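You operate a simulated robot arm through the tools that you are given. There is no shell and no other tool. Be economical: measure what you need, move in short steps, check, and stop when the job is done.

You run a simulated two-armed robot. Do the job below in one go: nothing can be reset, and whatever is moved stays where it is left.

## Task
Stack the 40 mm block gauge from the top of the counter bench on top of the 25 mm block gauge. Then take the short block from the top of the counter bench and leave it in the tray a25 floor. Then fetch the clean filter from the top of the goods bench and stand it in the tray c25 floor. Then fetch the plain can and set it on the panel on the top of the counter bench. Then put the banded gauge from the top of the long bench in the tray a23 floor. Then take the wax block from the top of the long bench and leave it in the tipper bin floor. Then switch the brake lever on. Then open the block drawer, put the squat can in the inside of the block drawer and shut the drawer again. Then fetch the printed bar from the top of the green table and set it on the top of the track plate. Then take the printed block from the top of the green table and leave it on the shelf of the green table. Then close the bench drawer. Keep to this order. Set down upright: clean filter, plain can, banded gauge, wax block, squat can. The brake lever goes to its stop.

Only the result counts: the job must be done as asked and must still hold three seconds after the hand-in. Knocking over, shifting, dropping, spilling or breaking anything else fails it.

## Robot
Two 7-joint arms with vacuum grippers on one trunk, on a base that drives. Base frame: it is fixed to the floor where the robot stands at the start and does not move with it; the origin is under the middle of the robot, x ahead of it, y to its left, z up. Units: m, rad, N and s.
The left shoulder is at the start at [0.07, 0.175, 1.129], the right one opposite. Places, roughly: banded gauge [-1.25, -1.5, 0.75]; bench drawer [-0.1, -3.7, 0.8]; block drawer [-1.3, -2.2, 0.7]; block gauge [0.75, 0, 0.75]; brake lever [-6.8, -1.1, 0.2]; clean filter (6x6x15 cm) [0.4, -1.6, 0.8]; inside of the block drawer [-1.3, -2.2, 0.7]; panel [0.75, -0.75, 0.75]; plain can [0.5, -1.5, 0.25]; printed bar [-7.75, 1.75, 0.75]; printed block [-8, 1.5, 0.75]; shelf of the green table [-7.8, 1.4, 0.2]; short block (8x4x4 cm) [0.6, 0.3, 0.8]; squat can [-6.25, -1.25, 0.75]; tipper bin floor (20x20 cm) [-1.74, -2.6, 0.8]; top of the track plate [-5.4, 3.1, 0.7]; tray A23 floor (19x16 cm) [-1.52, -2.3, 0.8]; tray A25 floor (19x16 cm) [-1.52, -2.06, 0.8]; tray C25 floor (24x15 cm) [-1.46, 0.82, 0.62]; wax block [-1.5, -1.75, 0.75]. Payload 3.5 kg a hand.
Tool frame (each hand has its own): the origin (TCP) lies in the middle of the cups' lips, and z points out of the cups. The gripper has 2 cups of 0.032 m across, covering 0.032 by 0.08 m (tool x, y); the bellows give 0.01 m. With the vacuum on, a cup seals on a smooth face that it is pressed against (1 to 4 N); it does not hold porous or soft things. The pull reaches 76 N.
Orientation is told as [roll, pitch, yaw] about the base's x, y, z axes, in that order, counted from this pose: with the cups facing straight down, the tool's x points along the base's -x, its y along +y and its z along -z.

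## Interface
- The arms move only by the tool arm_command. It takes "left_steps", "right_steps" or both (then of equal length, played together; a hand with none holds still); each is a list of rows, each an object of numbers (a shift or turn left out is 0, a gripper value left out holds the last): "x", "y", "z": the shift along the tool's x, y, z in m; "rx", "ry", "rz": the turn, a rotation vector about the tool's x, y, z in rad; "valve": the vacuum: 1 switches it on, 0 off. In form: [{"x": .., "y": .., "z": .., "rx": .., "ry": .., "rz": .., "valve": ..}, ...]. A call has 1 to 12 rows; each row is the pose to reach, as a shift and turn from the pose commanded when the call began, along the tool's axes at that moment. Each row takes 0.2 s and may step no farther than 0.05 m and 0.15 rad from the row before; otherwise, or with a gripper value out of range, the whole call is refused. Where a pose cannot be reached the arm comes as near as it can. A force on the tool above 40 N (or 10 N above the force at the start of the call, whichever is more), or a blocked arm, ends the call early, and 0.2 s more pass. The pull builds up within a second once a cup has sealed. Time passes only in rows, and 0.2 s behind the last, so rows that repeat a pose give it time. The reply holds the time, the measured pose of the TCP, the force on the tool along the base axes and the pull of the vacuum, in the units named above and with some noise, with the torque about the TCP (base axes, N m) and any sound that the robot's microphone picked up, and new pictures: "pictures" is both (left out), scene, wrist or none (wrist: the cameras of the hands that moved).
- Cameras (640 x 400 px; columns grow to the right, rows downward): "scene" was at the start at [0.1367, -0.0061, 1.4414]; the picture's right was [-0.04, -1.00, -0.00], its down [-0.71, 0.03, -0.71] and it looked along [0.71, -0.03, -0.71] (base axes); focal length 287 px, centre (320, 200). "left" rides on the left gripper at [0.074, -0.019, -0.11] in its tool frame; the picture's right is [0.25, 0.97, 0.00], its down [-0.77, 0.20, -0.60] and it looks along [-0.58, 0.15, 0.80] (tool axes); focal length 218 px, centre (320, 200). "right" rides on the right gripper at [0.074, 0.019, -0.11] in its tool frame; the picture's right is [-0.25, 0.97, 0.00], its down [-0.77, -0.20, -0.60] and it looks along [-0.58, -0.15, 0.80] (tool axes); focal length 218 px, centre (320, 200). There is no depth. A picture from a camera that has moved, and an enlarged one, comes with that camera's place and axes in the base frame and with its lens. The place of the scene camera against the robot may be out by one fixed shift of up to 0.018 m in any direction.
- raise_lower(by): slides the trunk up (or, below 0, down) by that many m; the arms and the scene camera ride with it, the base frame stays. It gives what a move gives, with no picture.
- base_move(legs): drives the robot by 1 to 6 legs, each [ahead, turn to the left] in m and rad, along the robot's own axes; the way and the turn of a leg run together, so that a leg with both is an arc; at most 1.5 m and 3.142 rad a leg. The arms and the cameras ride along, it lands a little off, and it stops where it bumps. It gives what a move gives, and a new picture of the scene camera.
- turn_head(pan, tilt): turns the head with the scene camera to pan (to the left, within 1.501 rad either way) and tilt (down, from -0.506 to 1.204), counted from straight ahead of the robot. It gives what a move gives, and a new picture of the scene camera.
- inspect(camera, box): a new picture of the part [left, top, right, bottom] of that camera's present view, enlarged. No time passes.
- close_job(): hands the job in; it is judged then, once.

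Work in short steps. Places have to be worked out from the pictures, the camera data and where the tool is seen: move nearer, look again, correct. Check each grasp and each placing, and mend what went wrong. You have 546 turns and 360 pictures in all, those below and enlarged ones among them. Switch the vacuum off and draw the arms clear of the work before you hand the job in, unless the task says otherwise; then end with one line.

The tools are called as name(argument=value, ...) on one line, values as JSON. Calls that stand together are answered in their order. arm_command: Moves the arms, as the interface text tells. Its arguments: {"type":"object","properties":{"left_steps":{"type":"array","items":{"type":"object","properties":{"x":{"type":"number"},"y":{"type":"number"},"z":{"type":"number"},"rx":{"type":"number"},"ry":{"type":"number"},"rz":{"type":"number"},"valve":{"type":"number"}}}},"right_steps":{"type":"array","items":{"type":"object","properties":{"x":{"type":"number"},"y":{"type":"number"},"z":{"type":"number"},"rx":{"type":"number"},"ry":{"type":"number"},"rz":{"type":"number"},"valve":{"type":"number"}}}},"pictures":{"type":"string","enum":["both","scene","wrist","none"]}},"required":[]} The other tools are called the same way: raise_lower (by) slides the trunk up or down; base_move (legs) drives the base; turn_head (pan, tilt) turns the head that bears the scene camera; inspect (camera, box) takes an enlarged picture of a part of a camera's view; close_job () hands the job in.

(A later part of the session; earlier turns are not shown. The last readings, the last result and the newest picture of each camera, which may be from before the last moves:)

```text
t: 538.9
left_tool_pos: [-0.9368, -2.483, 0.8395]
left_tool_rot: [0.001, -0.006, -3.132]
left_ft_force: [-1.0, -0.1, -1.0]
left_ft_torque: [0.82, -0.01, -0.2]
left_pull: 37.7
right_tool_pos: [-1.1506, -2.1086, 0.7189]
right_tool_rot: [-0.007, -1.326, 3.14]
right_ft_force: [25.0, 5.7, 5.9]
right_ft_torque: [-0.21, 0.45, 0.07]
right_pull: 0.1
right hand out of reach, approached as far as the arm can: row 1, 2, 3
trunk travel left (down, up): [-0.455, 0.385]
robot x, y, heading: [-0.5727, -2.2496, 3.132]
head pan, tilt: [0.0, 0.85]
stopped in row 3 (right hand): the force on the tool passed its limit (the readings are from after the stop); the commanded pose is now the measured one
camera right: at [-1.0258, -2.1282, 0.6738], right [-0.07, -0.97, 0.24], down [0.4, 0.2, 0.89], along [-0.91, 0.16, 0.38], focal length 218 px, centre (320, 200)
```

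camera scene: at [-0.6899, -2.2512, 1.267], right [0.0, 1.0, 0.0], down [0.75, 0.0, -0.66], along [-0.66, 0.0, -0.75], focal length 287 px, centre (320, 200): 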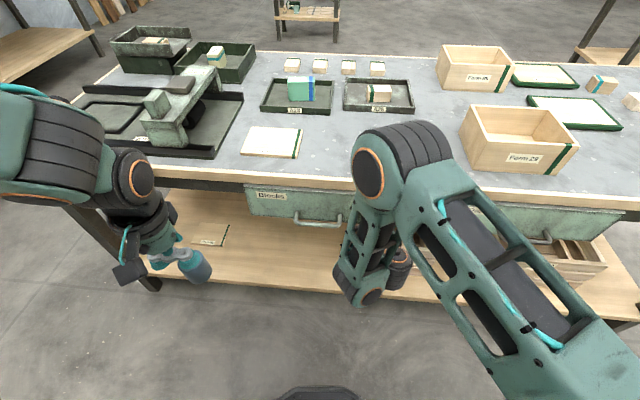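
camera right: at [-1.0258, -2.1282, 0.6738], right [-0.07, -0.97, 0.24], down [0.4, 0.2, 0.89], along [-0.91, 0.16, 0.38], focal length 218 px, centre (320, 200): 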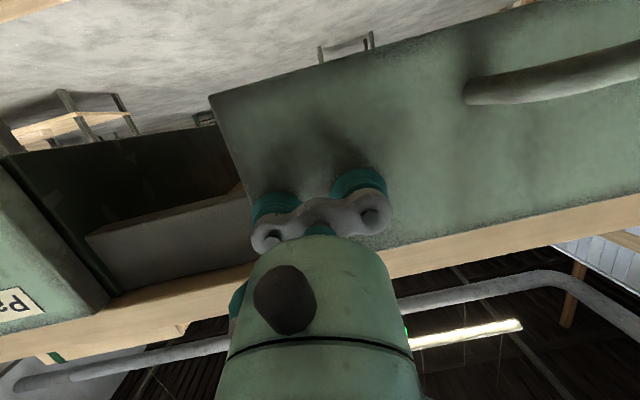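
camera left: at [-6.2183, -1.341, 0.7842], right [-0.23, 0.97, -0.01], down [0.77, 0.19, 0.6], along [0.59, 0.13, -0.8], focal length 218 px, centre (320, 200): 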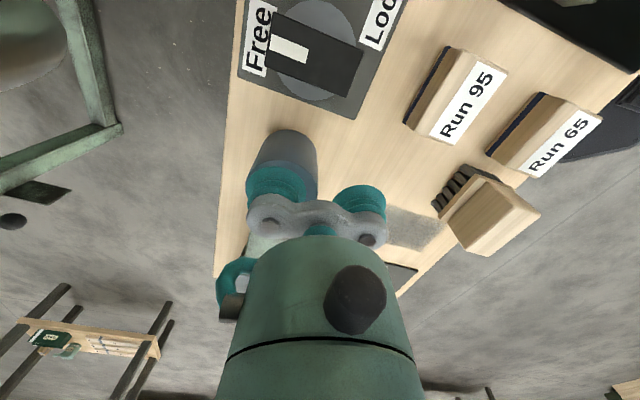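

The arm is too cramped here. I back the base 0.15 m and then level the tool with more room.

base_move(legs=[[-0.15, 0]])

arm_command(right_steps=[{"z": 0.03, "ry": -0.08}, {"z": 0.06, "y": 0.01, "ry": -0.16}, {"z": 0.09, "y": 0.02, "ry": -0.24}, {"z": 0.09, "y": 0.02, "ry": -0.24}], pictures="wrist")

```text
t: 540.3
left_tool_pos: [-0.7865, -2.4846, 0.8386]
left_tool_rot: [-0.003, -0.008, -3.129]
left_ft_force: [1.0, -0.2, -0.7]
left_ft_torque: [0.81, 0.08, -0.19]
left_pull: 37.6
right_tool_pos: [-1.0022, -2.1101, 0.719]
right_tool_rot: [-0.002, -1.33, 3.135]
right_ft_force: [-0.3, -0.7, 1.3]
right_ft_torque: [-0.03, -0.01, 0.01]
right_pull: 0.0
trunk travel left (down, up): [-0.455, 0.385]
robot x, y, heading: [-0.4234, -2.2505, 3.136]
head pan, tilt: [0.0, 0.85]
camera scene: at [-0.5438, -2.2516, 1.2664], right [0.0, 1.0, 0.0], down [0.75, 0.0, -0.66], along [-0.66, 0.0, -0.75], focal length 287 px, centre (320, 200)
```

scene: 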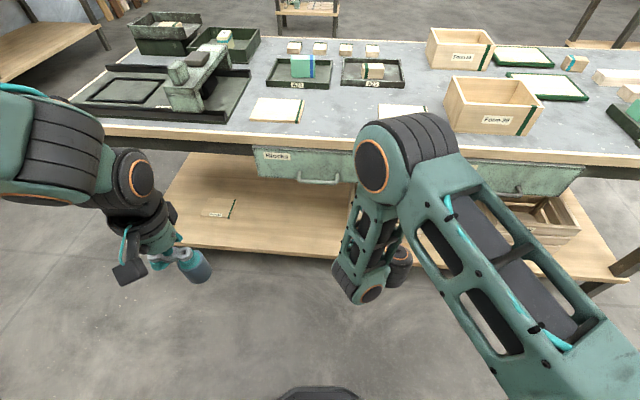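

```text
t: 541.3
left_tool_pos: [-0.7887, -2.4857, 0.838]
left_tool_rot: [-0.002, -0.007, -3.129]
left_ft_force: [0.0, -0.7, -1.1]
left_ft_torque: [0.82, 0.03, -0.17]
left_pull: 38.0
right_tool_pos: [-1.0922, -2.1303, 0.6966]
right_tool_rot: [-0.219, -1.569, -2.926]
right_ft_force: [-0.4, 0.0, -0.5]
right_ft_torque: [-0.02, 0.01, 0.03]
right_pull: 0.0
trunk travel left (down, up): [-0.455, 0.385]
robot x, y, heading: [-0.4186, -2.2528, 3.133]
head pan, tilt: [0.0, 0.85]
camera right: at [-0.9818, -2.1508, 0.6232], right [-0.01, -0.97, 0.25], down [0.6, 0.2, 0.77], along [-0.8, 0.16, 0.58], focal length 218 px, centre (320, 200)
```

right: 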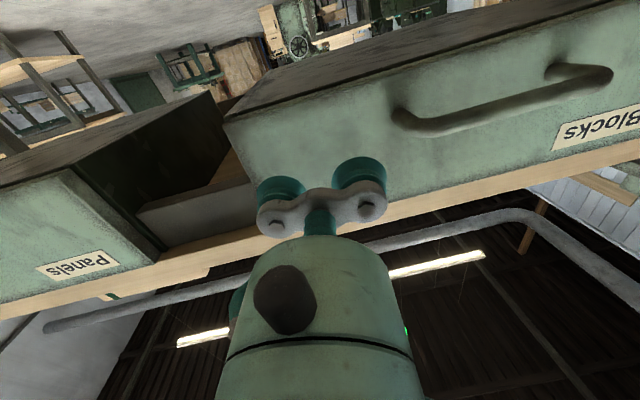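

The tool is now level, 6 cm off the face and aimed at plain face between the edge and the handle. I advance with the vacuum on.

arm_command(right_steps=[{"z": 0.03}, {"z": 0.048, "valve": 1}, {"z": 0.054}, {"z": 0.058}, {"z": 0.062}, {"z": 0.066}, {"z": 0.066}, {"z": 0.066}], pictures="wrist")

```text
t: 542.3
left_tool_pos: [-0.7842, -2.4855, 0.8412]
left_tool_rot: [0.001, -0.01, -3.129]
left_ft_force: [-0.6, 0.2, -1.2]
left_ft_torque: [0.79, 0.05, -0.16]
left_pull: 37.7
right_tool_pos: [-1.1444, -2.1314, 0.6961]
right_tool_rot: [0.32, -1.566, 2.822]
right_ft_force: [19.8, 0.1, 10.5]
right_ft_torque: [-0.48, 0.2, 0.06]
right_pull: 75.3
trunk travel left (down, up): [-0.455, 0.385]
robot x, y, heading: [-0.4196, -2.2502, 3.14]
head pan, tilt: [0.0, 0.85]
stopped in row 5 (right hand): the force on the tool passed its limit (the readings are from after the stop); the commanded pose is now the measured one
camera right: at [-1.0334, -2.1512, 0.623], right [0.0, -0.97, 0.25], down [0.6, 0.2, 0.77], along [-0.8, 0.15, 0.58], focal length 218 px, centre (320, 200)
```

right: 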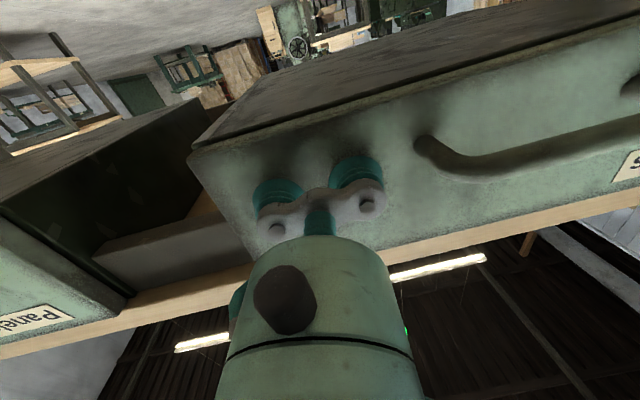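

Both cups sealed (75). I pull the drawer by backing the base in short legs.

base_move(legs=[[-0.08, 0]])

```text
t: 543.4
left_tool_pos: [-0.7062, -2.4877, 0.8375]
left_tool_rot: [-0.002, -0.006, -3.13]
left_ft_force: [0.8, 0.0, -1.1]
left_ft_torque: [0.79, 0.04, -0.14]
left_pull: 37.7
right_tool_pos: [-1.0657, -2.136, 0.6939]
right_tool_rot: [0.093, -1.562, 3.052]
right_ft_force: [-5.0, -30.8, 10.1]
right_ft_torque: [0.13, 0.16, -0.07]
right_pull: 75.3
trunk travel left (down, up): [-0.455, 0.385]
robot x, y, heading: [-0.339, -2.2486, 3.136]
head pan, tilt: [0.0, 0.85]
camera scene: at [-0.4628, -2.2563, 1.2664], right [0.0, 1.0, 0.0], down [0.75, 0.0, -0.66], along [-0.66, 0.0, -0.75], focal length 287 px, centre (320, 200)
```

scene: 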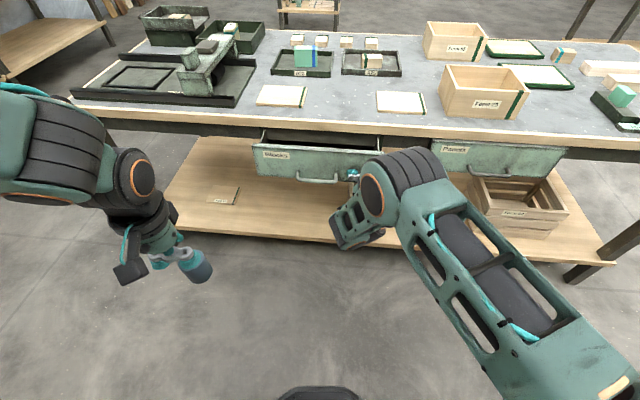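

The drawer opens. A side force of 30 N built up; I relieve it with a small sideways shift and pull on.

arm_command(right_steps=[{"y": 0.003}, {"y": 0.005}], pictures="none")

base_move(legs=[[-0.08, 0]])

```text
t: 544.0
left_tool_pos: [-0.7067, -2.4846, 0.8381]
left_tool_rot: [0.0, -0.008, -3.129]
left_ft_force: [-0.3, 0.3, -0.4]
left_ft_torque: [0.82, 0.05, -0.14]
left_pull: 37.3
right_tool_pos: [-1.0665, -2.1363, 0.6934]
right_tool_rot: [0.269, -1.561, 2.869]
right_ft_force: [-0.5, 15.1, 7.5]
right_ft_torque: [0.91, -0.02, 0.31]
right_pull: 76.0
trunk travel left (down, up): [-0.455, 0.385]
robot x, y, heading: [-0.3409, -2.2507, 3.136]
head pan, tilt: [0.0, 0.85]
```

```text
t: 545.0
left_tool_pos: [-0.6261, -2.4888, 0.838]
left_tool_rot: [-0.004, -0.007, -3.13]
left_ft_force: [0.4, -0.2, -0.5]
left_ft_torque: [0.85, 0.07, -0.18]
left_pull: 37.6
right_tool_pos: [-0.9853, -2.1439, 0.6937]
right_tool_rot: [0.675, -1.561, 2.474]
right_ft_force: [-4.0, -29.4, 7.0]
right_ft_torque: [0.0, 0.05, -0.22]
right_pull: 75.9
trunk travel left (down, up): [-0.455, 0.385]
robot x, y, heading: [-0.259, -2.2449, -3.139]
head pan, tilt: [0.0, 0.85]
camera scene: at [-0.3833, -2.2569, 1.2664], right [0.0, 1.0, 0.0], down [0.75, 0.0, -0.66], along [-0.66, 0.0, -0.75], focal length 287 px, centre (320, 200)
```

scene: 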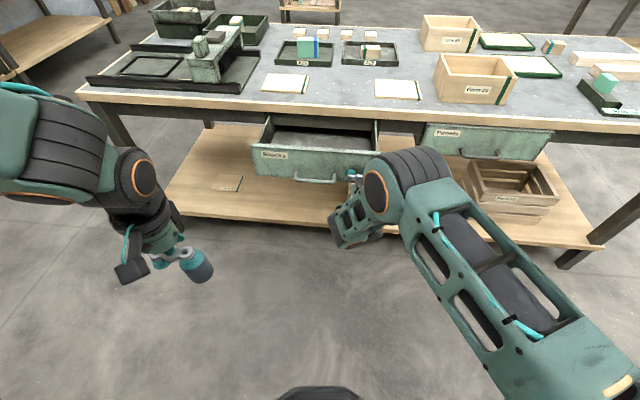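

Opened 16 cm, enough. The left hand can't reach from here, so I release the right hand, draw it back, and then drive closer.

arm_command(right_steps=[{"valve": 0}, {"valve": 0}, {"valve": 0}, {"z": -0.01}, {"z": -0.04}, {"z": -0.08}, {"z": -0.1}], pictures="scene")

```text
t: 546.6
left_tool_pos: [-0.626, -2.4869, 0.8391]
left_tool_rot: [0.0, -0.007, -3.129]
left_ft_force: [0.5, -0.1, -1.2]
left_ft_torque: [0.84, 0.07, -0.14]
left_pull: 37.4
right_tool_pos: [-0.8881, -2.1414, 0.6918]
right_tool_rot: [0.797, -1.561, 2.351]
right_ft_force: [0.7, 0.0, 0.6]
right_ft_torque: [-0.02, 0.01, 0.01]
right_pull: 0.0
trunk travel left (down, up): [-0.455, 0.385]
robot x, y, heading: [-0.2639, -2.2528, -3.142]
head pan, tilt: [0.0, 0.85]
camera scene: at [-0.3848, -2.2535, 1.2664], right [0.0, 1.0, 0.0], down [0.75, 0.0, -0.66], along [-0.66, 0.0, -0.75], focal length 287 px, centre (320, 200)
```

scene: 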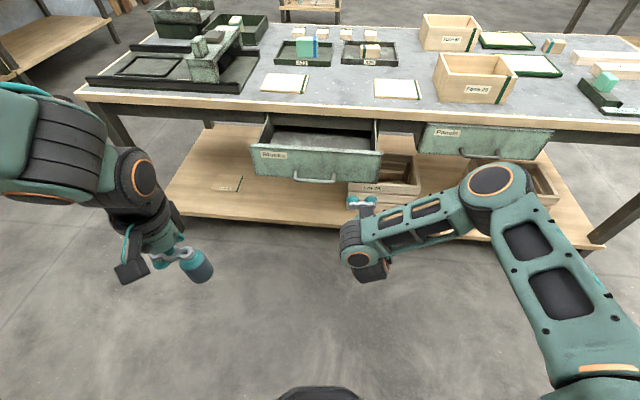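

Released; the drawer stays open. I bring the right hand back up to pointing down, out of the way.

arm_command(right_steps=[{"x": -0.02, "ry": 0.14}, {"x": -0.05, "ry": 0.28}, {"x": -0.08, "ry": 0.42}, {"x": -0.11, "ry": 0.56}, {"x": -0.14, "ry": 0.7}, {"x": -0.17, "ry": 0.84}, {"x": -0.2, "ry": 0.98}, {"x": -0.23, "ry": 1.12}, {"x": -0.26, "ry": 1.26}, {"x": -0.28, "ry": 1.4}, {"x": -0.3, "ry": 1.54}], pictures="none")

base_move(legs=[[0.2, 0]])

```text
t: 549.0
left_tool_pos: [-0.6282, -2.4864, 0.8376]
left_tool_rot: [-0.002, -0.005, -3.131]
left_ft_force: [0.6, -0.4, -1.2]
left_ft_torque: [0.81, 0.06, -0.19]
left_pull: 38.2
right_tool_pos: [-0.8908, -2.1393, 0.9916]
right_tool_rot: [0.009, -0.02, -3.134]
right_ft_force: [0.3, -0.9, 0.4]
right_ft_torque: [-0.01, -0.02, 0.0]
right_pull: 0.1
trunk travel left (down, up): [-0.455, 0.385]
robot x, y, heading: [-0.2607, -2.2478, -3.143]
head pan, tilt: [0.0, 0.85]
```

```text
t: 550.6
left_tool_pos: [-0.8278, -2.488, 0.8385]
left_tool_rot: [-0.001, -0.005, -3.129]
left_ft_force: [-0.2, 0.1, -1.3]
left_ft_torque: [0.77, 0.02, -0.15]
left_pull: 37.9
right_tool_pos: [-1.0908, -2.139, 0.9919]
right_tool_rot: [0.01, -0.021, -3.135]
right_ft_force: [-0.5, 0.2, 0.3]
right_ft_torque: [0.01, -0.01, 0.01]
right_pull: 0.1
trunk travel left (down, up): [-0.455, 0.385]
robot x, y, heading: [-0.4593, -2.2503, -3.139]
head pan, tilt: [0.0, 0.85]
camera scene: at [-0.5861, -2.2537, 1.2661], right [0.0, 1.0, 0.0], down [0.75, 0.0, -0.66], along [-0.66, 0.0, -0.75], focal length 287 px, centre (320, 200)
```

scene: 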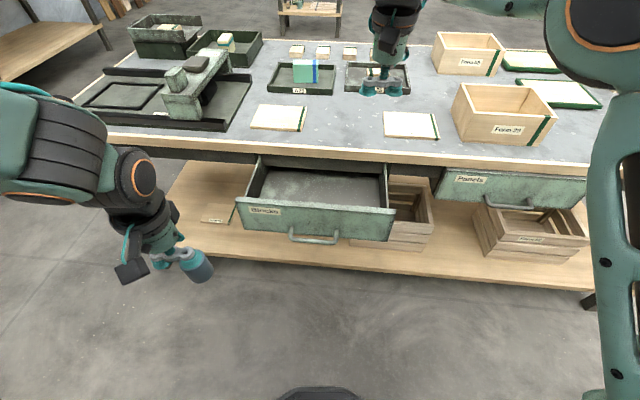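

The open drawer is in reach. I carry the can over its front part with the left hand.

arm_command(left_steps=[{"z": -0.03}, {"z": -0.03, "x": -0.03, "y": -0.02}, {"z": -0.03, "x": -0.07, "y": -0.045}, {"z": -0.03, "x": -0.11, "y": -0.07}, {"z": -0.03, "x": -0.15, "y": -0.095}, {"z": -0.03, "x": -0.19, "y": -0.12}, {"z": -0.03, "x": -0.225, "y": -0.143}, {"z": -0.03, "x": -0.257, "y": -0.164}, {"z": -0.03, "x": -0.257, "y": -0.164}], pictures="both")

```text
t: 552.6
left_tool_pos: [-1.087, -2.3271, 0.8708]
left_tool_rot: [-0.003, -0.007, -3.128]
left_ft_force: [0.0, 0.1, -1.3]
left_ft_torque: [0.76, 0.09, -0.2]
left_pull: 38.2
right_tool_pos: [-1.09, -2.1397, 0.9928]
right_tool_rot: [0.009, -0.023, -3.133]
right_ft_force: [-0.5, -0.7, 1.2]
right_ft_torque: [-0.01, 0.01, 0.0]
right_pull: 0.0
trunk travel left (down, up): [-0.455, 0.385]
robot x, y, heading: [-0.4614, -2.2481, -3.141]
head pan, tilt: [0.0, 0.85]
camera scene: at [-0.5844, -2.2542, 1.2663], right [0.0, 1.0, 0.0], down [0.75, 0.0, -0.66], along [-0.66, 0.0, -0.75], focal length 287 px, centre (320, 200)
camera left: at [-1.0136, -2.3054, 0.9802], right [0.27, -0.96, 0.0], down [-0.76, -0.21, 0.61], along [-0.59, -0.16, -0.79], focal length 218 px, centre (320, 200)
```

scene: 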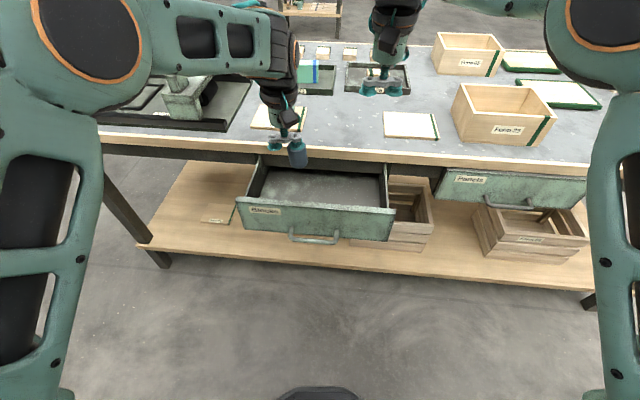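
left: 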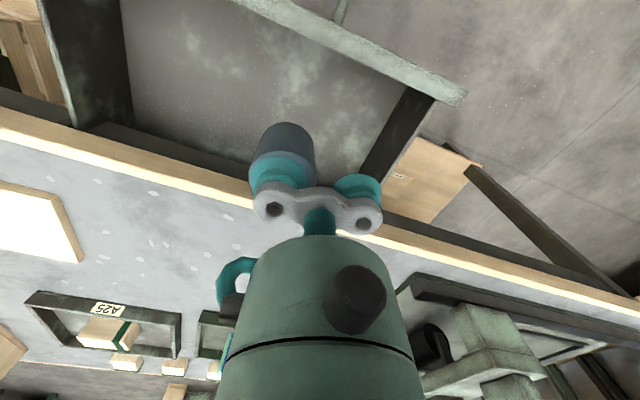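

The bench edge is at x about -1.155 and the drawer's front wall at about -1.02. I set the TCP to (-1.06, -2.31) and lower slowly into the drawer.

arm_command(left_steps=[{"x": 0.027, "y": -0.017}, {"x": 0.027, "y": -0.017, "z": 0.03}, {"x": 0.027, "y": -0.017, "z": 0.06}, {"x": 0.027, "y": -0.017, "z": 0.09}, {"x": 0.027, "y": -0.017, "z": 0.11}, {"x": 0.027, "y": -0.017, "z": 0.13}, {"x": 0.027, "y": -0.017, "z": 0.13}], pictures="both")

```text
t: 554.2
left_tool_pos: [-1.0605, -2.3071, 0.7396]
left_tool_rot: [-0.001, -0.009, -3.127]
left_ft_force: [0.4, -0.3, -0.9]
left_ft_torque: [0.83, 0.06, -0.16]
left_pull: 38.2
right_tool_pos: [-1.0899, -2.1393, 0.9927]
right_tool_rot: [0.01, -0.02, -3.135]
right_ft_force: [-0.9, -1.0, 0.1]
right_ft_torque: [-0.01, -0.02, 0.01]
right_pull: 0.0
trunk travel left (down, up): [-0.455, 0.385]
robot x, y, heading: [-0.4597, -2.2511, -3.14]
head pan, tilt: [0.0, 0.85]
camera scene: at [-0.5849, -2.2536, 1.2662], right [0.0, 1.0, 0.0], down [0.75, 0.0, -0.66], along [-0.66, 0.0, -0.75], focal length 287 px, centre (320, 200)
camera left: at [-0.9879, -2.2862, 0.8488], right [0.27, -0.96, 0.0], down [-0.76, -0.21, 0.61], along [-0.59, -0.16, -0.79], focal length 218 px, centre (320, 200)
```

scene: 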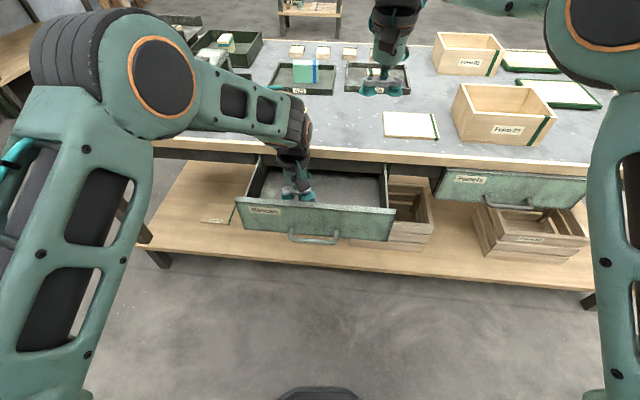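
left: 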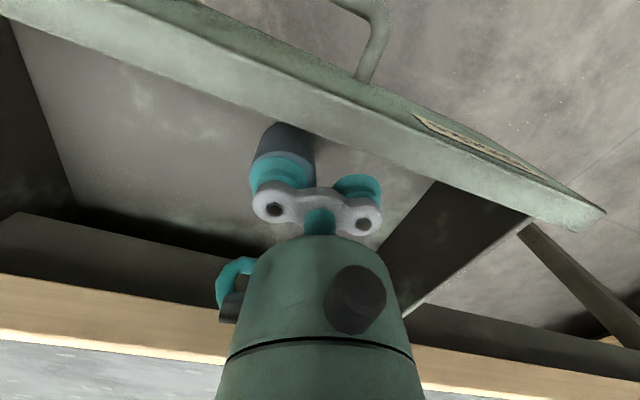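

Inside the drawer, clear of walls. I lower to contact.

arm_command(left_steps=[{"z": 0.01, "x": -0.008}, {"z": 0.018, "x": -0.008}, {"z": 0.026, "x": -0.008}, {"z": 0.033, "x": -0.008}, {"z": 0.04, "x": -0.008}, {"z": 0.046, "x": -0.008}, {"z": 0.046, "x": -0.008}], pictures="none")

```text
t: 555.2
left_tool_pos: [-1.0726, -2.3088, 0.7153]
left_tool_rot: [-0.004, -0.016, -3.126]
left_ft_force: [0.2, -1.9, 18.9]
left_ft_torque: [0.96, 0.11, -0.2]
left_pull: 37.9
right_tool_pos: [-1.0886, -2.1392, 0.9924]
right_tool_rot: [0.01, -0.023, -3.133]
right_ft_force: [-0.6, 0.7, 0.6]
right_ft_torque: [0.01, -0.01, -0.01]
right_pull: 0.1
trunk travel left (down, up): [-0.455, 0.385]
robot x, y, heading: [-0.4616, -2.245, -3.14]
head pan, tilt: [0.0, 0.85]
stopped in row 4 (left hand): the force on the tool passed its limit (the readings are from after the stop); the commanded pose is now the measured one
```

Contact at about 19+ N. I ease up, release, and lift.

arm_command(left_steps=[{"z": -0.003}, {"z": -0.003, "valve": 0}, {"z": -0.003}, {"z": -0.003}, {"z": -0.003}, {"z": -0.012}, {"z": -0.05}, {"z": -0.09}, {"z": -0.13}, {"z": -0.17}, {"z": -0.21}], pictures="both")

```text
t: 557.6
left_tool_pos: [-1.0681, -2.3079, 0.9233]
left_tool_rot: [-0.003, -0.01, -3.127]
left_ft_force: [0.0, -0.8, 0.7]
left_ft_torque: [0.01, 0.04, 0.0]
left_pull: 0.1
right_tool_pos: [-1.0893, -2.1399, 0.9924]
right_tool_rot: [0.012, -0.021, -3.135]
right_ft_force: [-0.1, -1.0, 0.4]
right_ft_torque: [0.01, 0.02, -0.05]
right_pull: 0.0
trunk travel left (down, up): [-0.455, 0.385]
robot x, y, heading: [-0.4628, -2.2492, -3.14]
head pan, tilt: [0.0, 0.85]
camera scene: at [-0.5844, -2.2536, 1.2662], right [0.0, 1.0, 0.0], down [0.75, 0.0, -0.66], along [-0.66, 0.0, -0.75], focal length 287 px, centre (320, 200)
camera left: at [-0.9931, -2.2874, 1.0323], right [0.27, -0.96, 0.0], down [-0.76, -0.21, 0.61], along [-0.59, -0.16, -0.79], focal length 218 px, centre (320, 200)
```

scene: 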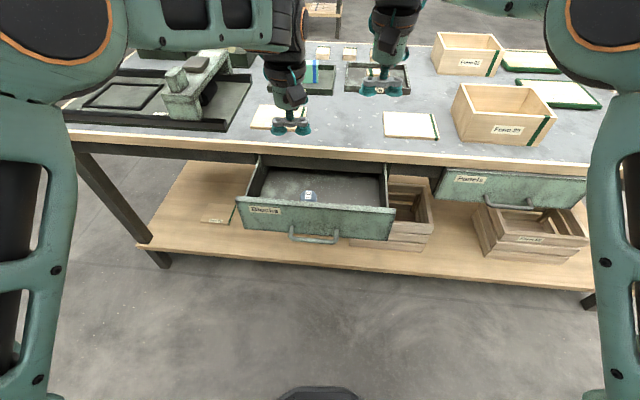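
left: 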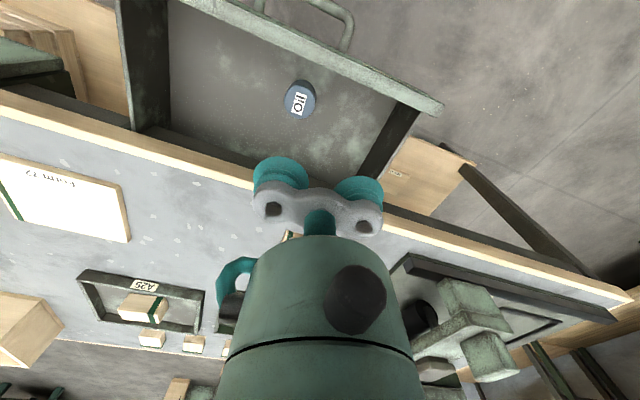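

The squat can stands upright in the drawer. Now I draw the left hand back, back off, and point the right hand at the face again to push it shut.

arm_command(left_steps=[{"z": -0.04}, {"z": -0.07, "x": 0.03}, {"z": -0.07, "x": 0.08}, {"z": -0.07, "x": 0.13}, {"z": -0.07, "x": 0.18}, {"z": -0.07, "x": 0.22}], pictures="none")

base_move(legs=[[-0.22, 0]])

arm_command(right_steps=[{"z": 0.02, "ry": -0.14}, {"z": 0.05, "ry": -0.28}, {"z": 0.08, "ry": -0.42}, {"z": 0.11, "ry": -0.56}, {"z": 0.14, "ry": -0.7}, {"z": 0.17, "ry": -0.84}, {"z": 0.2, "ry": -0.98}, {"z": 0.23, "ry": -1.12}, {"z": 0.26, "ry": -1.26}, {"z": 0.28, "ry": -1.4}, {"z": 0.295, "ry": -1.54}], pictures="both")

```text
t: 559.0
left_tool_pos: [-0.8481, -2.3059, 0.9906]
left_tool_rot: [-0.002, -0.012, -3.126]
left_ft_force: [-0.1, 0.3, -0.3]
left_ft_torque: [0.02, 0.02, -0.02]
left_pull: 0.1
right_tool_pos: [-1.0894, -2.1404, 0.9926]
right_tool_rot: [0.008, -0.021, -3.134]
right_ft_force: [-0.6, 0.1, -0.2]
right_ft_torque: [-0.02, -0.03, -0.03]
right_pull: 0.0
trunk travel left (down, up): [-0.455, 0.385]
robot x, y, heading: [-0.4646, -2.2505, -3.141]
head pan, tilt: [0.0, 0.85]
```

```text
t: 560.7
left_tool_pos: [-0.6255, -2.3072, 0.9891]
left_tool_rot: [-0.003, -0.011, -3.123]
left_ft_force: [0.3, -0.4, 0.0]
left_ft_torque: [0.01, 0.01, 0.01]
left_pull: 0.0
right_tool_pos: [-0.8682, -2.1392, 0.9917]
right_tool_rot: [0.01, -0.019, -3.131]
right_ft_force: [0.4, -0.2, -0.4]
right_ft_torque: [0.01, 0.0, 0.02]
right_pull: 0.0
trunk travel left (down, up): [-0.455, 0.385]
robot x, y, heading: [-0.2434, -2.25, -3.136]
head pan, tilt: [0.0, 0.85]
camera scene: at [-0.3629, -2.253, 1.2663], right [-0.01, 1.0, 0.0], down [0.75, 0.01, -0.66], along [-0.66, 0.0, -0.75], focal length 287 px, centre (320, 200)
```

scene: 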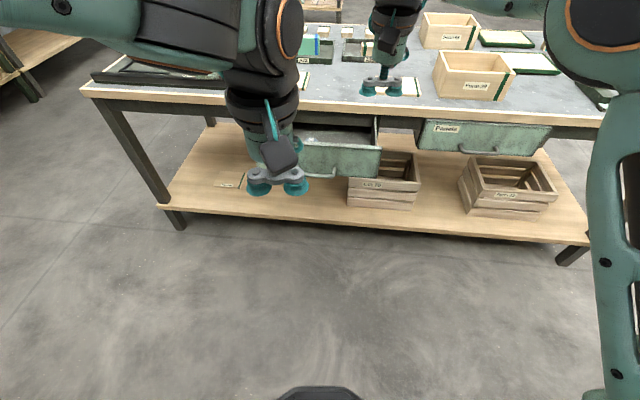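

```text
t: 563.1
left_tool_pos: [-0.6265, -2.3061, 0.9909]
left_tool_rot: [-0.004, -0.009, -3.122]
left_ft_force: [0.1, 0.5, 0.8]
left_ft_torque: [0.03, -0.01, -0.01]
left_pull: 0.0
right_tool_pos: [-0.8976, -2.1481, 0.7115]
right_tool_rot: [0.677, -1.558, 2.48]
right_ft_force: [0.2, 0.3, 0.1]
right_ft_torque: [-0.03, 0.01, 0.04]
right_pull: 0.0
right hand out of reach, approached as far as the arm can: row 11
trunk travel left (down, up): [-0.455, 0.385]
robot x, y, heading: [-0.2399, -2.2461, -3.139]
head pan, tilt: [0.0, 0.85]
camera scene: at [-0.3637, -2.2538, 1.2663], right [-0.01, 1.0, 0.0], down [0.75, 0.01, -0.66], along [-0.66, 0.0, -0.75], focal length 287 px, centre (320, 200)
camera right: at [-0.7845, -2.1656, 0.6401], right [0.01, -0.97, 0.26], down [0.59, 0.22, 0.78], along [-0.81, 0.15, 0.57], focal length 218 px, centre (320, 200)
```

scene: 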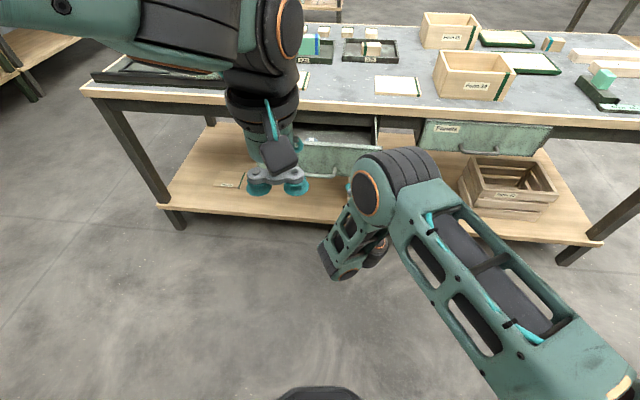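
right: 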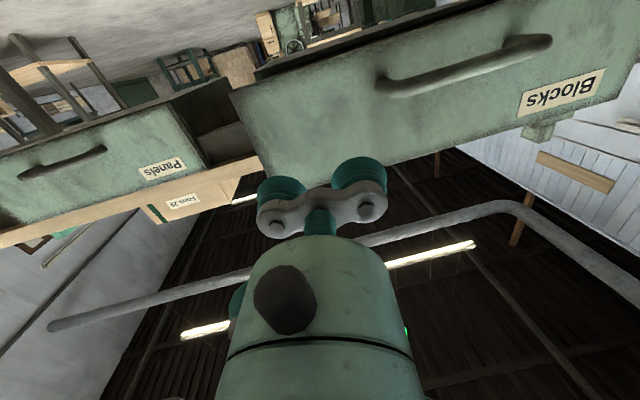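

I lower the hand 1.5 cm, extend toward the face, then push by driving forward in small legs.

arm_command(right_steps=[{"x": 0.015, "z": 0.02}, {"x": 0.015, "z": 0.045}, {"x": 0.015, "z": 0.065}], pictures="none")

base_move(legs=[[0.1, 0]])

```text
t: 563.9
left_tool_pos: [-0.6268, -2.3063, 0.991]
left_tool_rot: [-0.002, -0.011, -3.123]
left_ft_force: [0.0, -0.2, 0.1]
left_ft_torque: [-0.01, 0.01, 0.01]
left_pull: 0.1
right_tool_pos: [-0.963, -2.1472, 0.6945]
right_tool_rot: [0.717, -1.557, 2.436]
right_ft_force: [0.4, 0.4, 0.6]
right_ft_torque: [0.04, 0.01, 0.01]
right_pull: 0.0
trunk travel left (down, up): [-0.455, 0.385]
robot x, y, heading: [-0.2403, -2.2492, -3.137]
head pan, tilt: [0.0, 0.85]
```

```text
t: 565.0
left_tool_pos: [-0.7276, -2.3056, 0.9903]
left_tool_rot: [-0.002, -0.008, -3.122]
left_ft_force: [-1.1, 0.5, -0.6]
left_ft_torque: [0.0, -0.01, -0.02]
left_pull: 0.0
right_tool_pos: [-1.0614, -2.1479, 0.6931]
right_tool_rot: [0.718, -1.556, 2.439]
right_ft_force: [0.0, 0.4, -0.8]
right_ft_torque: [0.01, -0.01, 0.01]
right_pull: 0.0
trunk travel left (down, up): [-0.455, 0.385]
robot x, y, heading: [-0.3395, -2.2522, -3.137]
head pan, tilt: [0.0, 0.85]
camera scene: at [-0.4637, -2.2538, 1.266], right [-0.01, 1.0, 0.0], down [0.75, 0.01, -0.66], along [-0.66, 0.0, -0.75], focal length 287 px, centre (320, 200)
```

scene: 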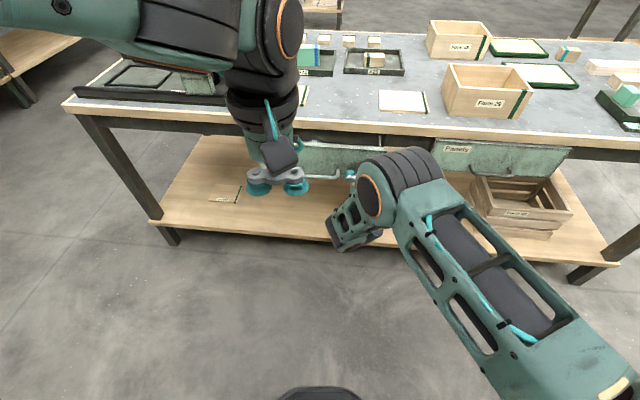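

The drawer is sliding shut. I push on the remaining distance.

base_move(legs=[[0.07, 0]])

inspect(camera="right", box=[0, 0, 640, 400])

```text
t: 566.0
left_tool_pos: [-0.7962, -2.3066, 0.99]
left_tool_rot: [-0.002, -0.01, -3.121]
left_ft_force: [-0.9, 0.1, -0.7]
left_ft_torque: [0.03, -0.02, 0.01]
left_pull: 0.1
right_tool_pos: [-1.1309, -2.1488, 0.6929]
right_tool_rot: [0.706, -1.557, 2.449]
right_ft_force: [-0.8, 0.2, 0.3]
right_ft_torque: [-0.01, 0.0, 0.0]
right_pull: 0.1
trunk travel left (down, up): [-0.455, 0.385]
robot x, y, heading: [-0.4074, -2.2479, -3.134]
head pan, tilt: [0.0, 0.85]
camera scene: at [-0.5339, -2.2544, 1.266], right [-0.01, 1.0, 0.0], down [0.75, 0.01, -0.66], along [-0.66, -0.01, -0.75], focal length 287 px, centre (320, 200)
```

scene: 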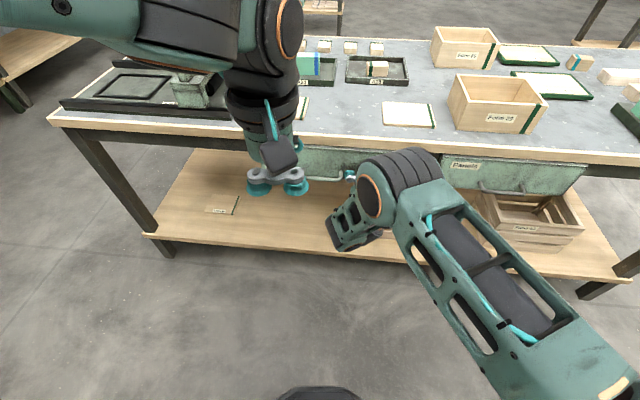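

```text
1.00 times, centred on (320, 200) of right
camera zoom: at [-1.0203, -2.1672, 0.6216], right [0.01, -0.96, 0.26], down [0.59, 0.22, 0.78], along [-0.81, 0.15, 0.57], focal length 218 px, centre (320, 200)
```

zoom: 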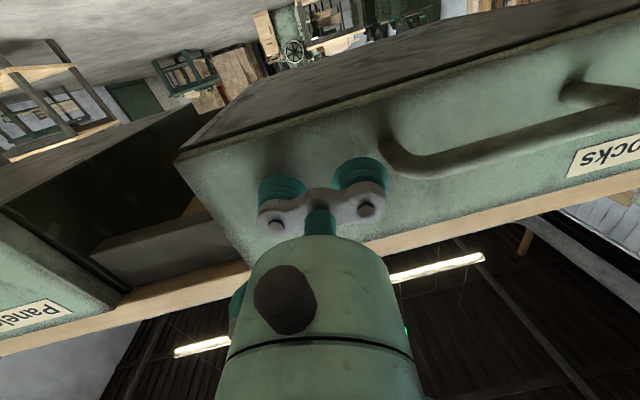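

Almost shut (face contact, no force). I press the last cm with the arm until it resists.

arm_command(right_steps=[{"z": 0.006}, {"z": 0.012}, {"z": 0.018}, {"z": 0.024}, {"z": 0.03}], pictures="none")

```text
t: 567.4
left_tool_pos: [-0.7919, -2.3072, 0.9924]
left_tool_rot: [-0.003, -0.013, -3.125]
left_ft_force: [-0.8, -0.6, -0.4]
left_ft_torque: [0.02, 0.0, 0.01]
left_pull: 0.2
right_tool_pos: [-1.1561, -2.1485, 0.6943]
right_tool_rot: [0.563, -1.557, 2.589]
right_ft_force: [20.6, 1.0, 7.2]
right_ft_torque: [0.13, -0.21, 0.0]
right_pull: 0.1
trunk travel left (down, up): [-0.455, 0.385]
robot x, y, heading: [-0.4048, -2.2509, -3.135]
head pan, tilt: [0.0, 0.85]
stopped in row 5 (right hand): the force on the tool passed its limit (the readings are from after the stop); the commanded pose is now the measured one
```

It is at the stop (x -1.156, same as when shut before). I draw the hand back, turn it down, and check the drawers.

arm_command(right_steps=[{"z": -0.02}, {"z": -0.06}, {"z": -0.08, "x": -0.03, "ry": 0.14}, {"z": -0.08, "x": -0.06, "ry": 0.28}, {"z": -0.08, "x": -0.1, "ry": 0.42}, {"z": -0.08, "x": -0.14, "ry": 0.56}, {"z": -0.08, "x": -0.18, "ry": 0.7}, {"z": -0.08, "x": -0.22, "ry": 0.84}, {"z": -0.08, "x": -0.26, "ry": 0.98}, {"z": -0.08, "x": -0.3, "ry": 1.12}, {"z": -0.08, "x": -0.33, "ry": 1.26}, {"z": -0.08, "x": -0.36, "ry": 1.4}], pictures="scene")

```text
t: 570.0
left_tool_pos: [-0.7946, -2.3072, 0.9908]
left_tool_rot: [-0.003, -0.011, -3.124]
left_ft_force: [1.2, 0.6, -0.5]
left_ft_torque: [0.01, -0.03, 0.0]
left_pull: 0.1
right_tool_pos: [-1.0842, -2.1433, 1.0521]
right_tool_rot: [0.007, -0.156, -3.13]
right_ft_force: [0.2, 0.4, -0.1]
right_ft_torque: [0.02, -0.01, 0.0]
right_pull: 0.0
trunk travel left (down, up): [-0.455, 0.385]
robot x, y, heading: [-0.4069, -2.2504, -3.14]
head pan, tilt: [0.0, 0.85]
camera scene: at [-0.5324, -2.2545, 1.2661], right [-0.01, 1.0, 0.0], down [0.75, 0.01, -0.66], along [-0.66, 0.0, -0.75], focal length 287 px, centre (320, 200)
```

scene: 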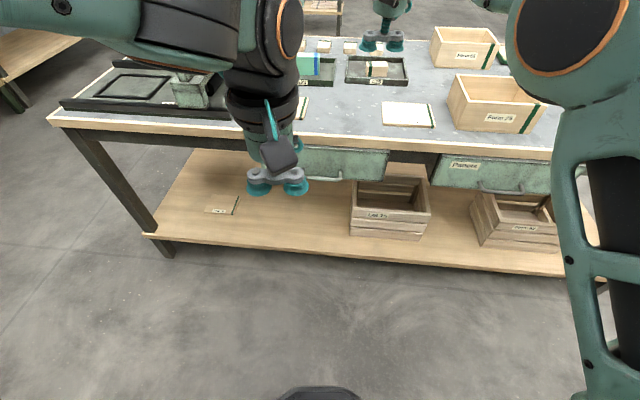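

The block drawer is shut flush. Next the green table far west: I straighten the right hand, raise the trunk and drive back there.

arm_command(right_steps=[{"ry": 0.14, "x": 0.04}, {"ry": 0.15, "x": 0.08}], pictures="none")

raise_lower(by=0.15)

base_move(legs=[[0, -1.57], [1.5, 0], [0.28, 0], [0, 1.57]])

turn_head(pan=0, tilt=0.45)

base_move(legs=[[1.5, 0], [1.5, 0], [1.5, 0], [0.7, 0]])

```text
t: 570.6
left_tool_pos: [-0.7925, -2.3067, 0.9922]
left_tool_rot: [-0.003, -0.011, -3.123]
left_ft_force: [0.4, 0.0, 0.0]
left_ft_torque: [0.01, 0.0, 0.0]
left_pull: 0.1
right_tool_pos: [-1.0035, -2.1438, 1.0401]
right_tool_rot: [0.009, -0.009, -3.129]
right_ft_force: [-0.4, 0.4, -0.1]
right_ft_torque: [-0.02, 0.04, -0.02]
right_pull: 0.1
trunk travel left (down, up): [-0.455, 0.385]
robot x, y, heading: [-0.4082, -2.2514, -3.139]
head pan, tilt: [0.0, 0.85]
```

```text
t: 572.4
left_tool_pos: [-0.7945, -2.3074, 1.1408]
left_tool_rot: [-0.002, -0.01, -3.124]
left_ft_force: [-0.3, -0.1, 0.2]
left_ft_torque: [0.02, 0.01, -0.03]
left_pull: 0.1
right_tool_pos: [-1.0061, -2.1431, 1.1885]
right_tool_rot: [0.01, -0.007, -3.129]
right_ft_force: [0.0, -0.3, 0.3]
right_ft_torque: [0.02, 0.0, 0.02]
right_pull: 0.0
trunk travel left (down, up): [-0.605, 0.235]
robot x, y, heading: [-0.4111, -2.2513, -3.135]
head pan, tilt: [0.0, 0.85]
```

```text
t: 589.0
left_tool_pos: [-0.7745, -0.5134, 1.1404]
left_tool_rot: [-0.001, -0.009, 3.124]
left_ft_force: [-0.6, 0.2, -0.4]
left_ft_torque: [0.03, 0.02, 0.01]
left_pull: 0.1
right_tool_pos: [-0.9794, -0.3424, 1.1889]
right_tool_rot: [0.008, -0.008, 3.116]
right_ft_force: [-0.1, -0.5, -0.2]
right_ft_torque: [-0.02, 0.01, 0.01]
right_pull: 0.1
trunk travel left (down, up): [-0.605, 0.235]
robot x, y, heading: [-0.3909, -0.4681, 3.113]
head pan, tilt: [0.0, 0.85]
camera scene: at [-0.5104, -0.4695, 1.4162], right [0.03, 1.0, 0.0], down [0.75, -0.02, -0.66], along [-0.66, 0.02, -0.75], focal length 287 px, centre (320, 200)
```

scene: 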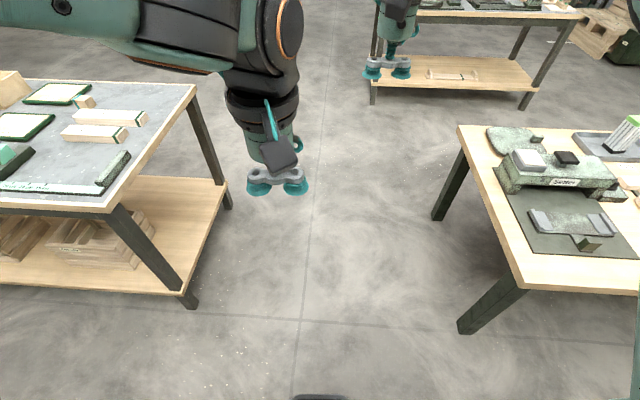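

```text
t: 589.9
left_tool_pos: [-0.7753, -0.5117, 1.1416]
left_tool_rot: [-0.002, -0.01, 3.124]
left_ft_force: [0.0, 0.3, 0.2]
left_ft_torque: [0.03, -0.05, 0.02]
left_pull: 0.1
right_tool_pos: [-0.979, -0.3424, 1.1909]
right_tool_rot: [0.01, -0.007, 3.118]
right_ft_force: [0.6, 0.5, 0.2]
right_ft_torque: [0.01, 0.01, 0.0]
right_pull: 0.1
trunk travel left (down, up): [-0.605, 0.235]
robot x, y, heading: [-0.3905, -0.471, 3.111]
head pan, tilt: [0.0, 0.45]
camera scene: at [-0.5241, -0.469, 1.4506], right [0.03, 1.0, 0.0], down [0.44, -0.01, -0.9], along [-0.9, 0.03, -0.44], focal length 287 px, centre (320, 200)
```

scene: 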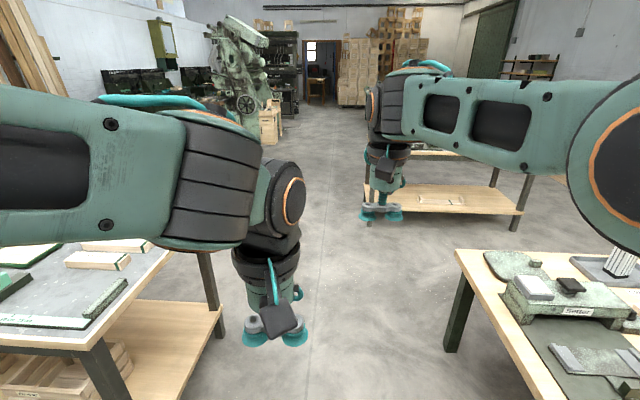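

```text
t: 614.8
left_tool_pos: [-5.9855, -0.2791, 1.141]
left_tool_rot: [-0.001, -0.01, 3.107]
left_ft_force: [-0.1, 0.5, -0.8]
left_ft_torque: [0.0, 0.04, 0.04]
left_pull: 0.1
right_tool_pos: [-6.1882, -0.1056, 1.1897]
right_tool_rot: [0.008, -0.006, 3.1]
right_ft_force: [0.3, 0.2, -0.3]
right_ft_torque: [-0.04, -0.04, 0.03]
right_pull: 0.2
trunk travel left (down, up): [-0.605, 0.235]
robot x, y, heading: [-5.5956, -0.2406, 3.09]
head pan, tilt: [0.0, 0.45]
camera scene: at [-5.7337, -0.2394, 1.4507], right [0.04, 1.0, 0.0], down [0.43, -0.02, -0.9], along [-0.9, 0.04, -0.44], focal length 287 px, centre (320, 200)
```

scene: 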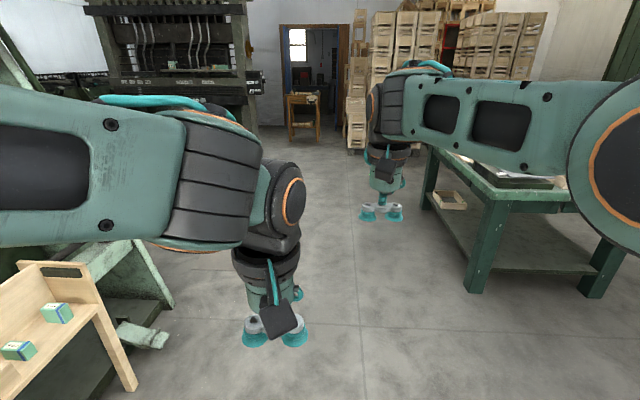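

The green table is at the front right. I pan the head to see it.

turn_head(pan=-0.6, tilt=0.4)

base_move(legs=[[0.3, 0], [0, -0.9]])

```text
t: 615.8
left_tool_pos: [-5.9853, -0.2801, 1.1404]
left_tool_rot: [-0.002, -0.009, 3.109]
left_ft_force: [0.0, -0.3, -1.0]
left_ft_torque: [-0.02, 0.01, -0.01]
left_pull: 0.0
right_tool_pos: [-6.1876, -0.1045, 1.1883]
right_tool_rot: [0.008, -0.007, 3.102]
right_ft_force: [-0.2, 0.7, 0.6]
right_ft_torque: [-0.01, -0.01, 0.0]
right_pull: 0.0
trunk travel left (down, up): [-0.605, 0.235]
robot x, y, heading: [-5.597, -0.2398, 3.094]
head pan, tilt: [-0.6, 0.4]
camera scene: at [-5.7159, -0.1879, 1.4553], right [0.6, 0.8, 0.0], down [0.31, -0.23, -0.92], along [-0.74, 0.55, -0.39], focal length 287 px, centre (320, 200)
```

scene: 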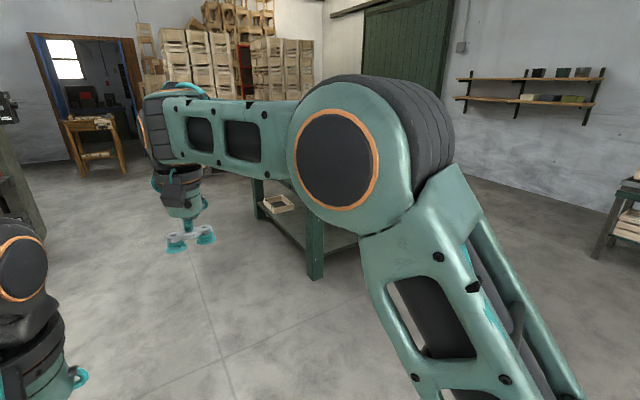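

```text
t: 620.2
left_tool_pos: [-6.173, 0.05, 1.1407]
left_tool_rot: [-0.002, -0.009, 2.217]
left_ft_force: [0.0, -0.4, 0.4]
left_ft_torque: [0.03, -0.01, 0.02]
left_pull: 0.0
right_tool_pos: [-6.1662, 0.3187, 1.1894]
right_tool_rot: [0.009, -0.007, 2.211]
right_ft_force: [-0.8, -0.4, 0.1]
right_ft_torque: [0.0, -0.02, 0.01]
right_pull: 0.0
trunk travel left (down, up): [-0.605, 0.235]
robot x, y, heading: [-5.9, -0.2245, 2.206]
head pan, tilt: [-0.6, 0.4]
camera scene: at [-5.928, -0.0986, 1.4553], right [1.0, 0.03, 0.0], down [0.01, -0.39, -0.92], along [-0.03, 0.92, -0.39], focal length 287 px, centre (320, 200)
```

scene: 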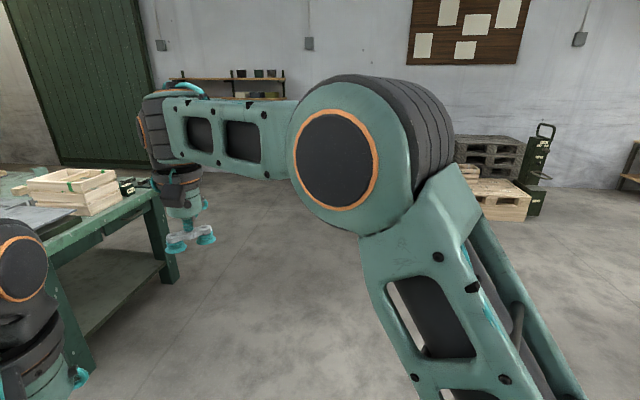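

I pan the head left to look over the green table.

turn_head(pan=0.1, tilt=0.4)

inspect(camera="scene", box=[160, 60, 480, 260])

```text
t: 621.3
left_tool_pos: [-6.1721, 0.0514, 1.1408]
left_tool_rot: [-0.001, -0.012, 2.216]
left_ft_force: [0.9, -0.2, 0.4]
left_ft_torque: [0.04, 0.0, 0.04]
left_pull: 0.0
right_tool_pos: [-6.1658, 0.3187, 1.1903]
right_tool_rot: [0.009, -0.008, 2.212]
right_ft_force: [-0.1, 0.7, 0.1]
right_ft_torque: [-0.02, -0.01, 0.0]
right_pull: 0.1
trunk travel left (down, up): [-0.605, 0.235]
robot x, y, heading: [-5.9014, -0.224, 2.201]
head pan, tilt: [0.099, 0.4]
camera scene: at [-5.9867, -0.1223, 1.4553], right [0.74, 0.67, 0.0], down [0.26, -0.29, -0.92], along [-0.62, 0.68, -0.39], focal length 287 px, centre (320, 200)
```

scene: 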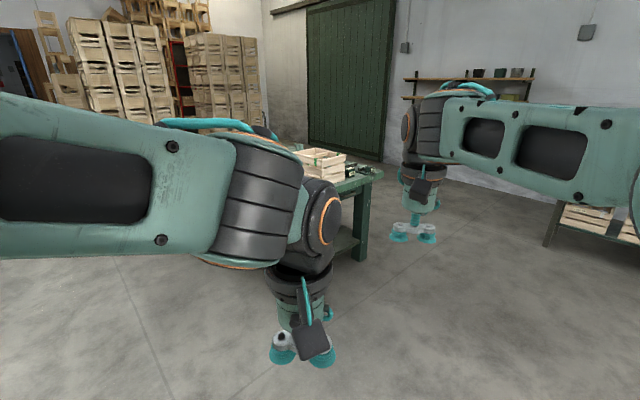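

```text
2.00 times, centred on (320, 160) of scene
camera zoom: at [-5.9867, -0.1223, 1.4553], right [0.74, 0.67, 0.0], down [0.26, -0.29, -0.92], along [-0.62, 0.68, -0.39], focal length 574 px, centre (320, 280)
```

zoom: 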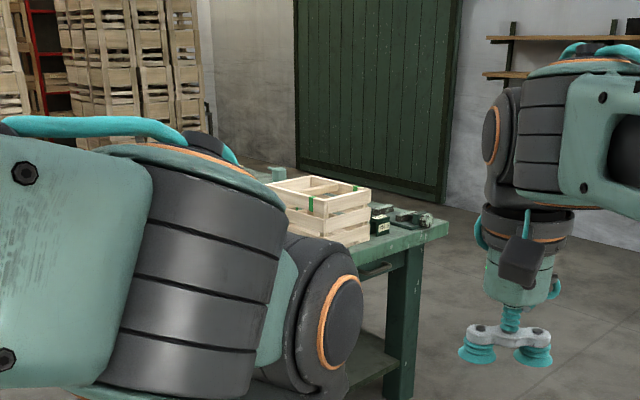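

The table spans about x -7.15…-8.4, y 0.85…1.75; the bar is near its north side. I drive round to the north side.

base_move(legs=[[0, -0.396], [1.3, 0], [1.3, 0], [0, 1.33]])

turn_head(pan=0.5, tilt=0.5)

```text
t: 638.5
left_tool_pos: [-6.8905, 2.261, 1.1401]
left_tool_rot: [-0.002, -0.011, -3.111]
left_ft_force: [0.3, -0.2, 0.2]
left_ft_torque: [0.01, 0.02, 0.02]
left_pull: 0.0
right_tool_pos: [-7.1041, 2.4225, 1.1888]
right_tool_rot: [0.008, -0.006, -3.118]
right_ft_force: [-0.4, 0.3, 0.9]
right_ft_torque: [0.0, 0.02, -0.01]
right_pull: 0.1
trunk travel left (down, up): [-0.605, 0.235]
robot x, y, heading: [-6.509, 2.3232, -3.122]
head pan, tilt: [0.099, 0.4]
camera scene: at [-6.6429, 2.3078, 1.4553], right [-0.12, 0.99, 0.0], down [0.39, 0.05, -0.92], along [-0.91, -0.11, -0.39], focal length 287 px, centre (320, 200)
```

scene: 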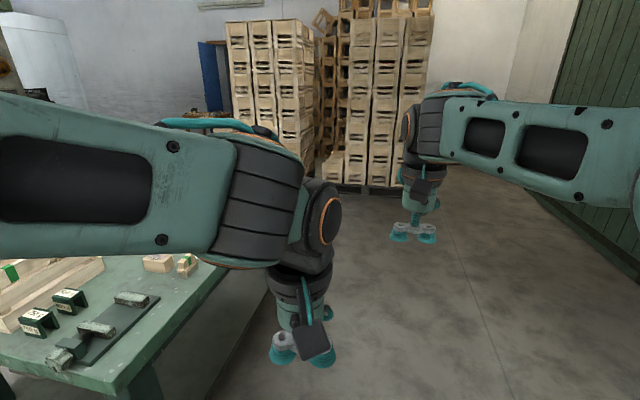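

```text
t: 639.4
left_tool_pos: [-6.8906, 2.262, 1.1415]
left_tool_rot: [-0.004, -0.011, -3.112]
left_ft_force: [0.7, 0.6, -0.3]
left_ft_torque: [0.0, -0.02, 0.01]
left_pull: 0.0
right_tool_pos: [-7.1043, 2.4215, 1.1888]
right_tool_rot: [0.01, -0.008, -3.116]
right_ft_force: [0.1, 0.2, 0.0]
right_ft_torque: [0.01, -0.01, 0.01]
right_pull: 0.1
trunk travel left (down, up): [-0.605, 0.235]
robot x, y, heading: [-6.5082, 2.322, -3.122]
head pan, tilt: [0.499, 0.499]
camera scene: at [-6.6299, 2.2739, 1.4462], right [-0.49, 0.87, 0.0], down [0.42, 0.24, -0.88], along [-0.76, -0.43, -0.48], focal length 287 px, centre (320, 200)
```

scene: 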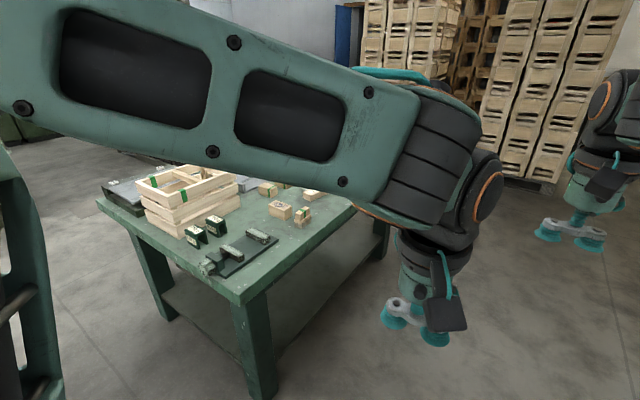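

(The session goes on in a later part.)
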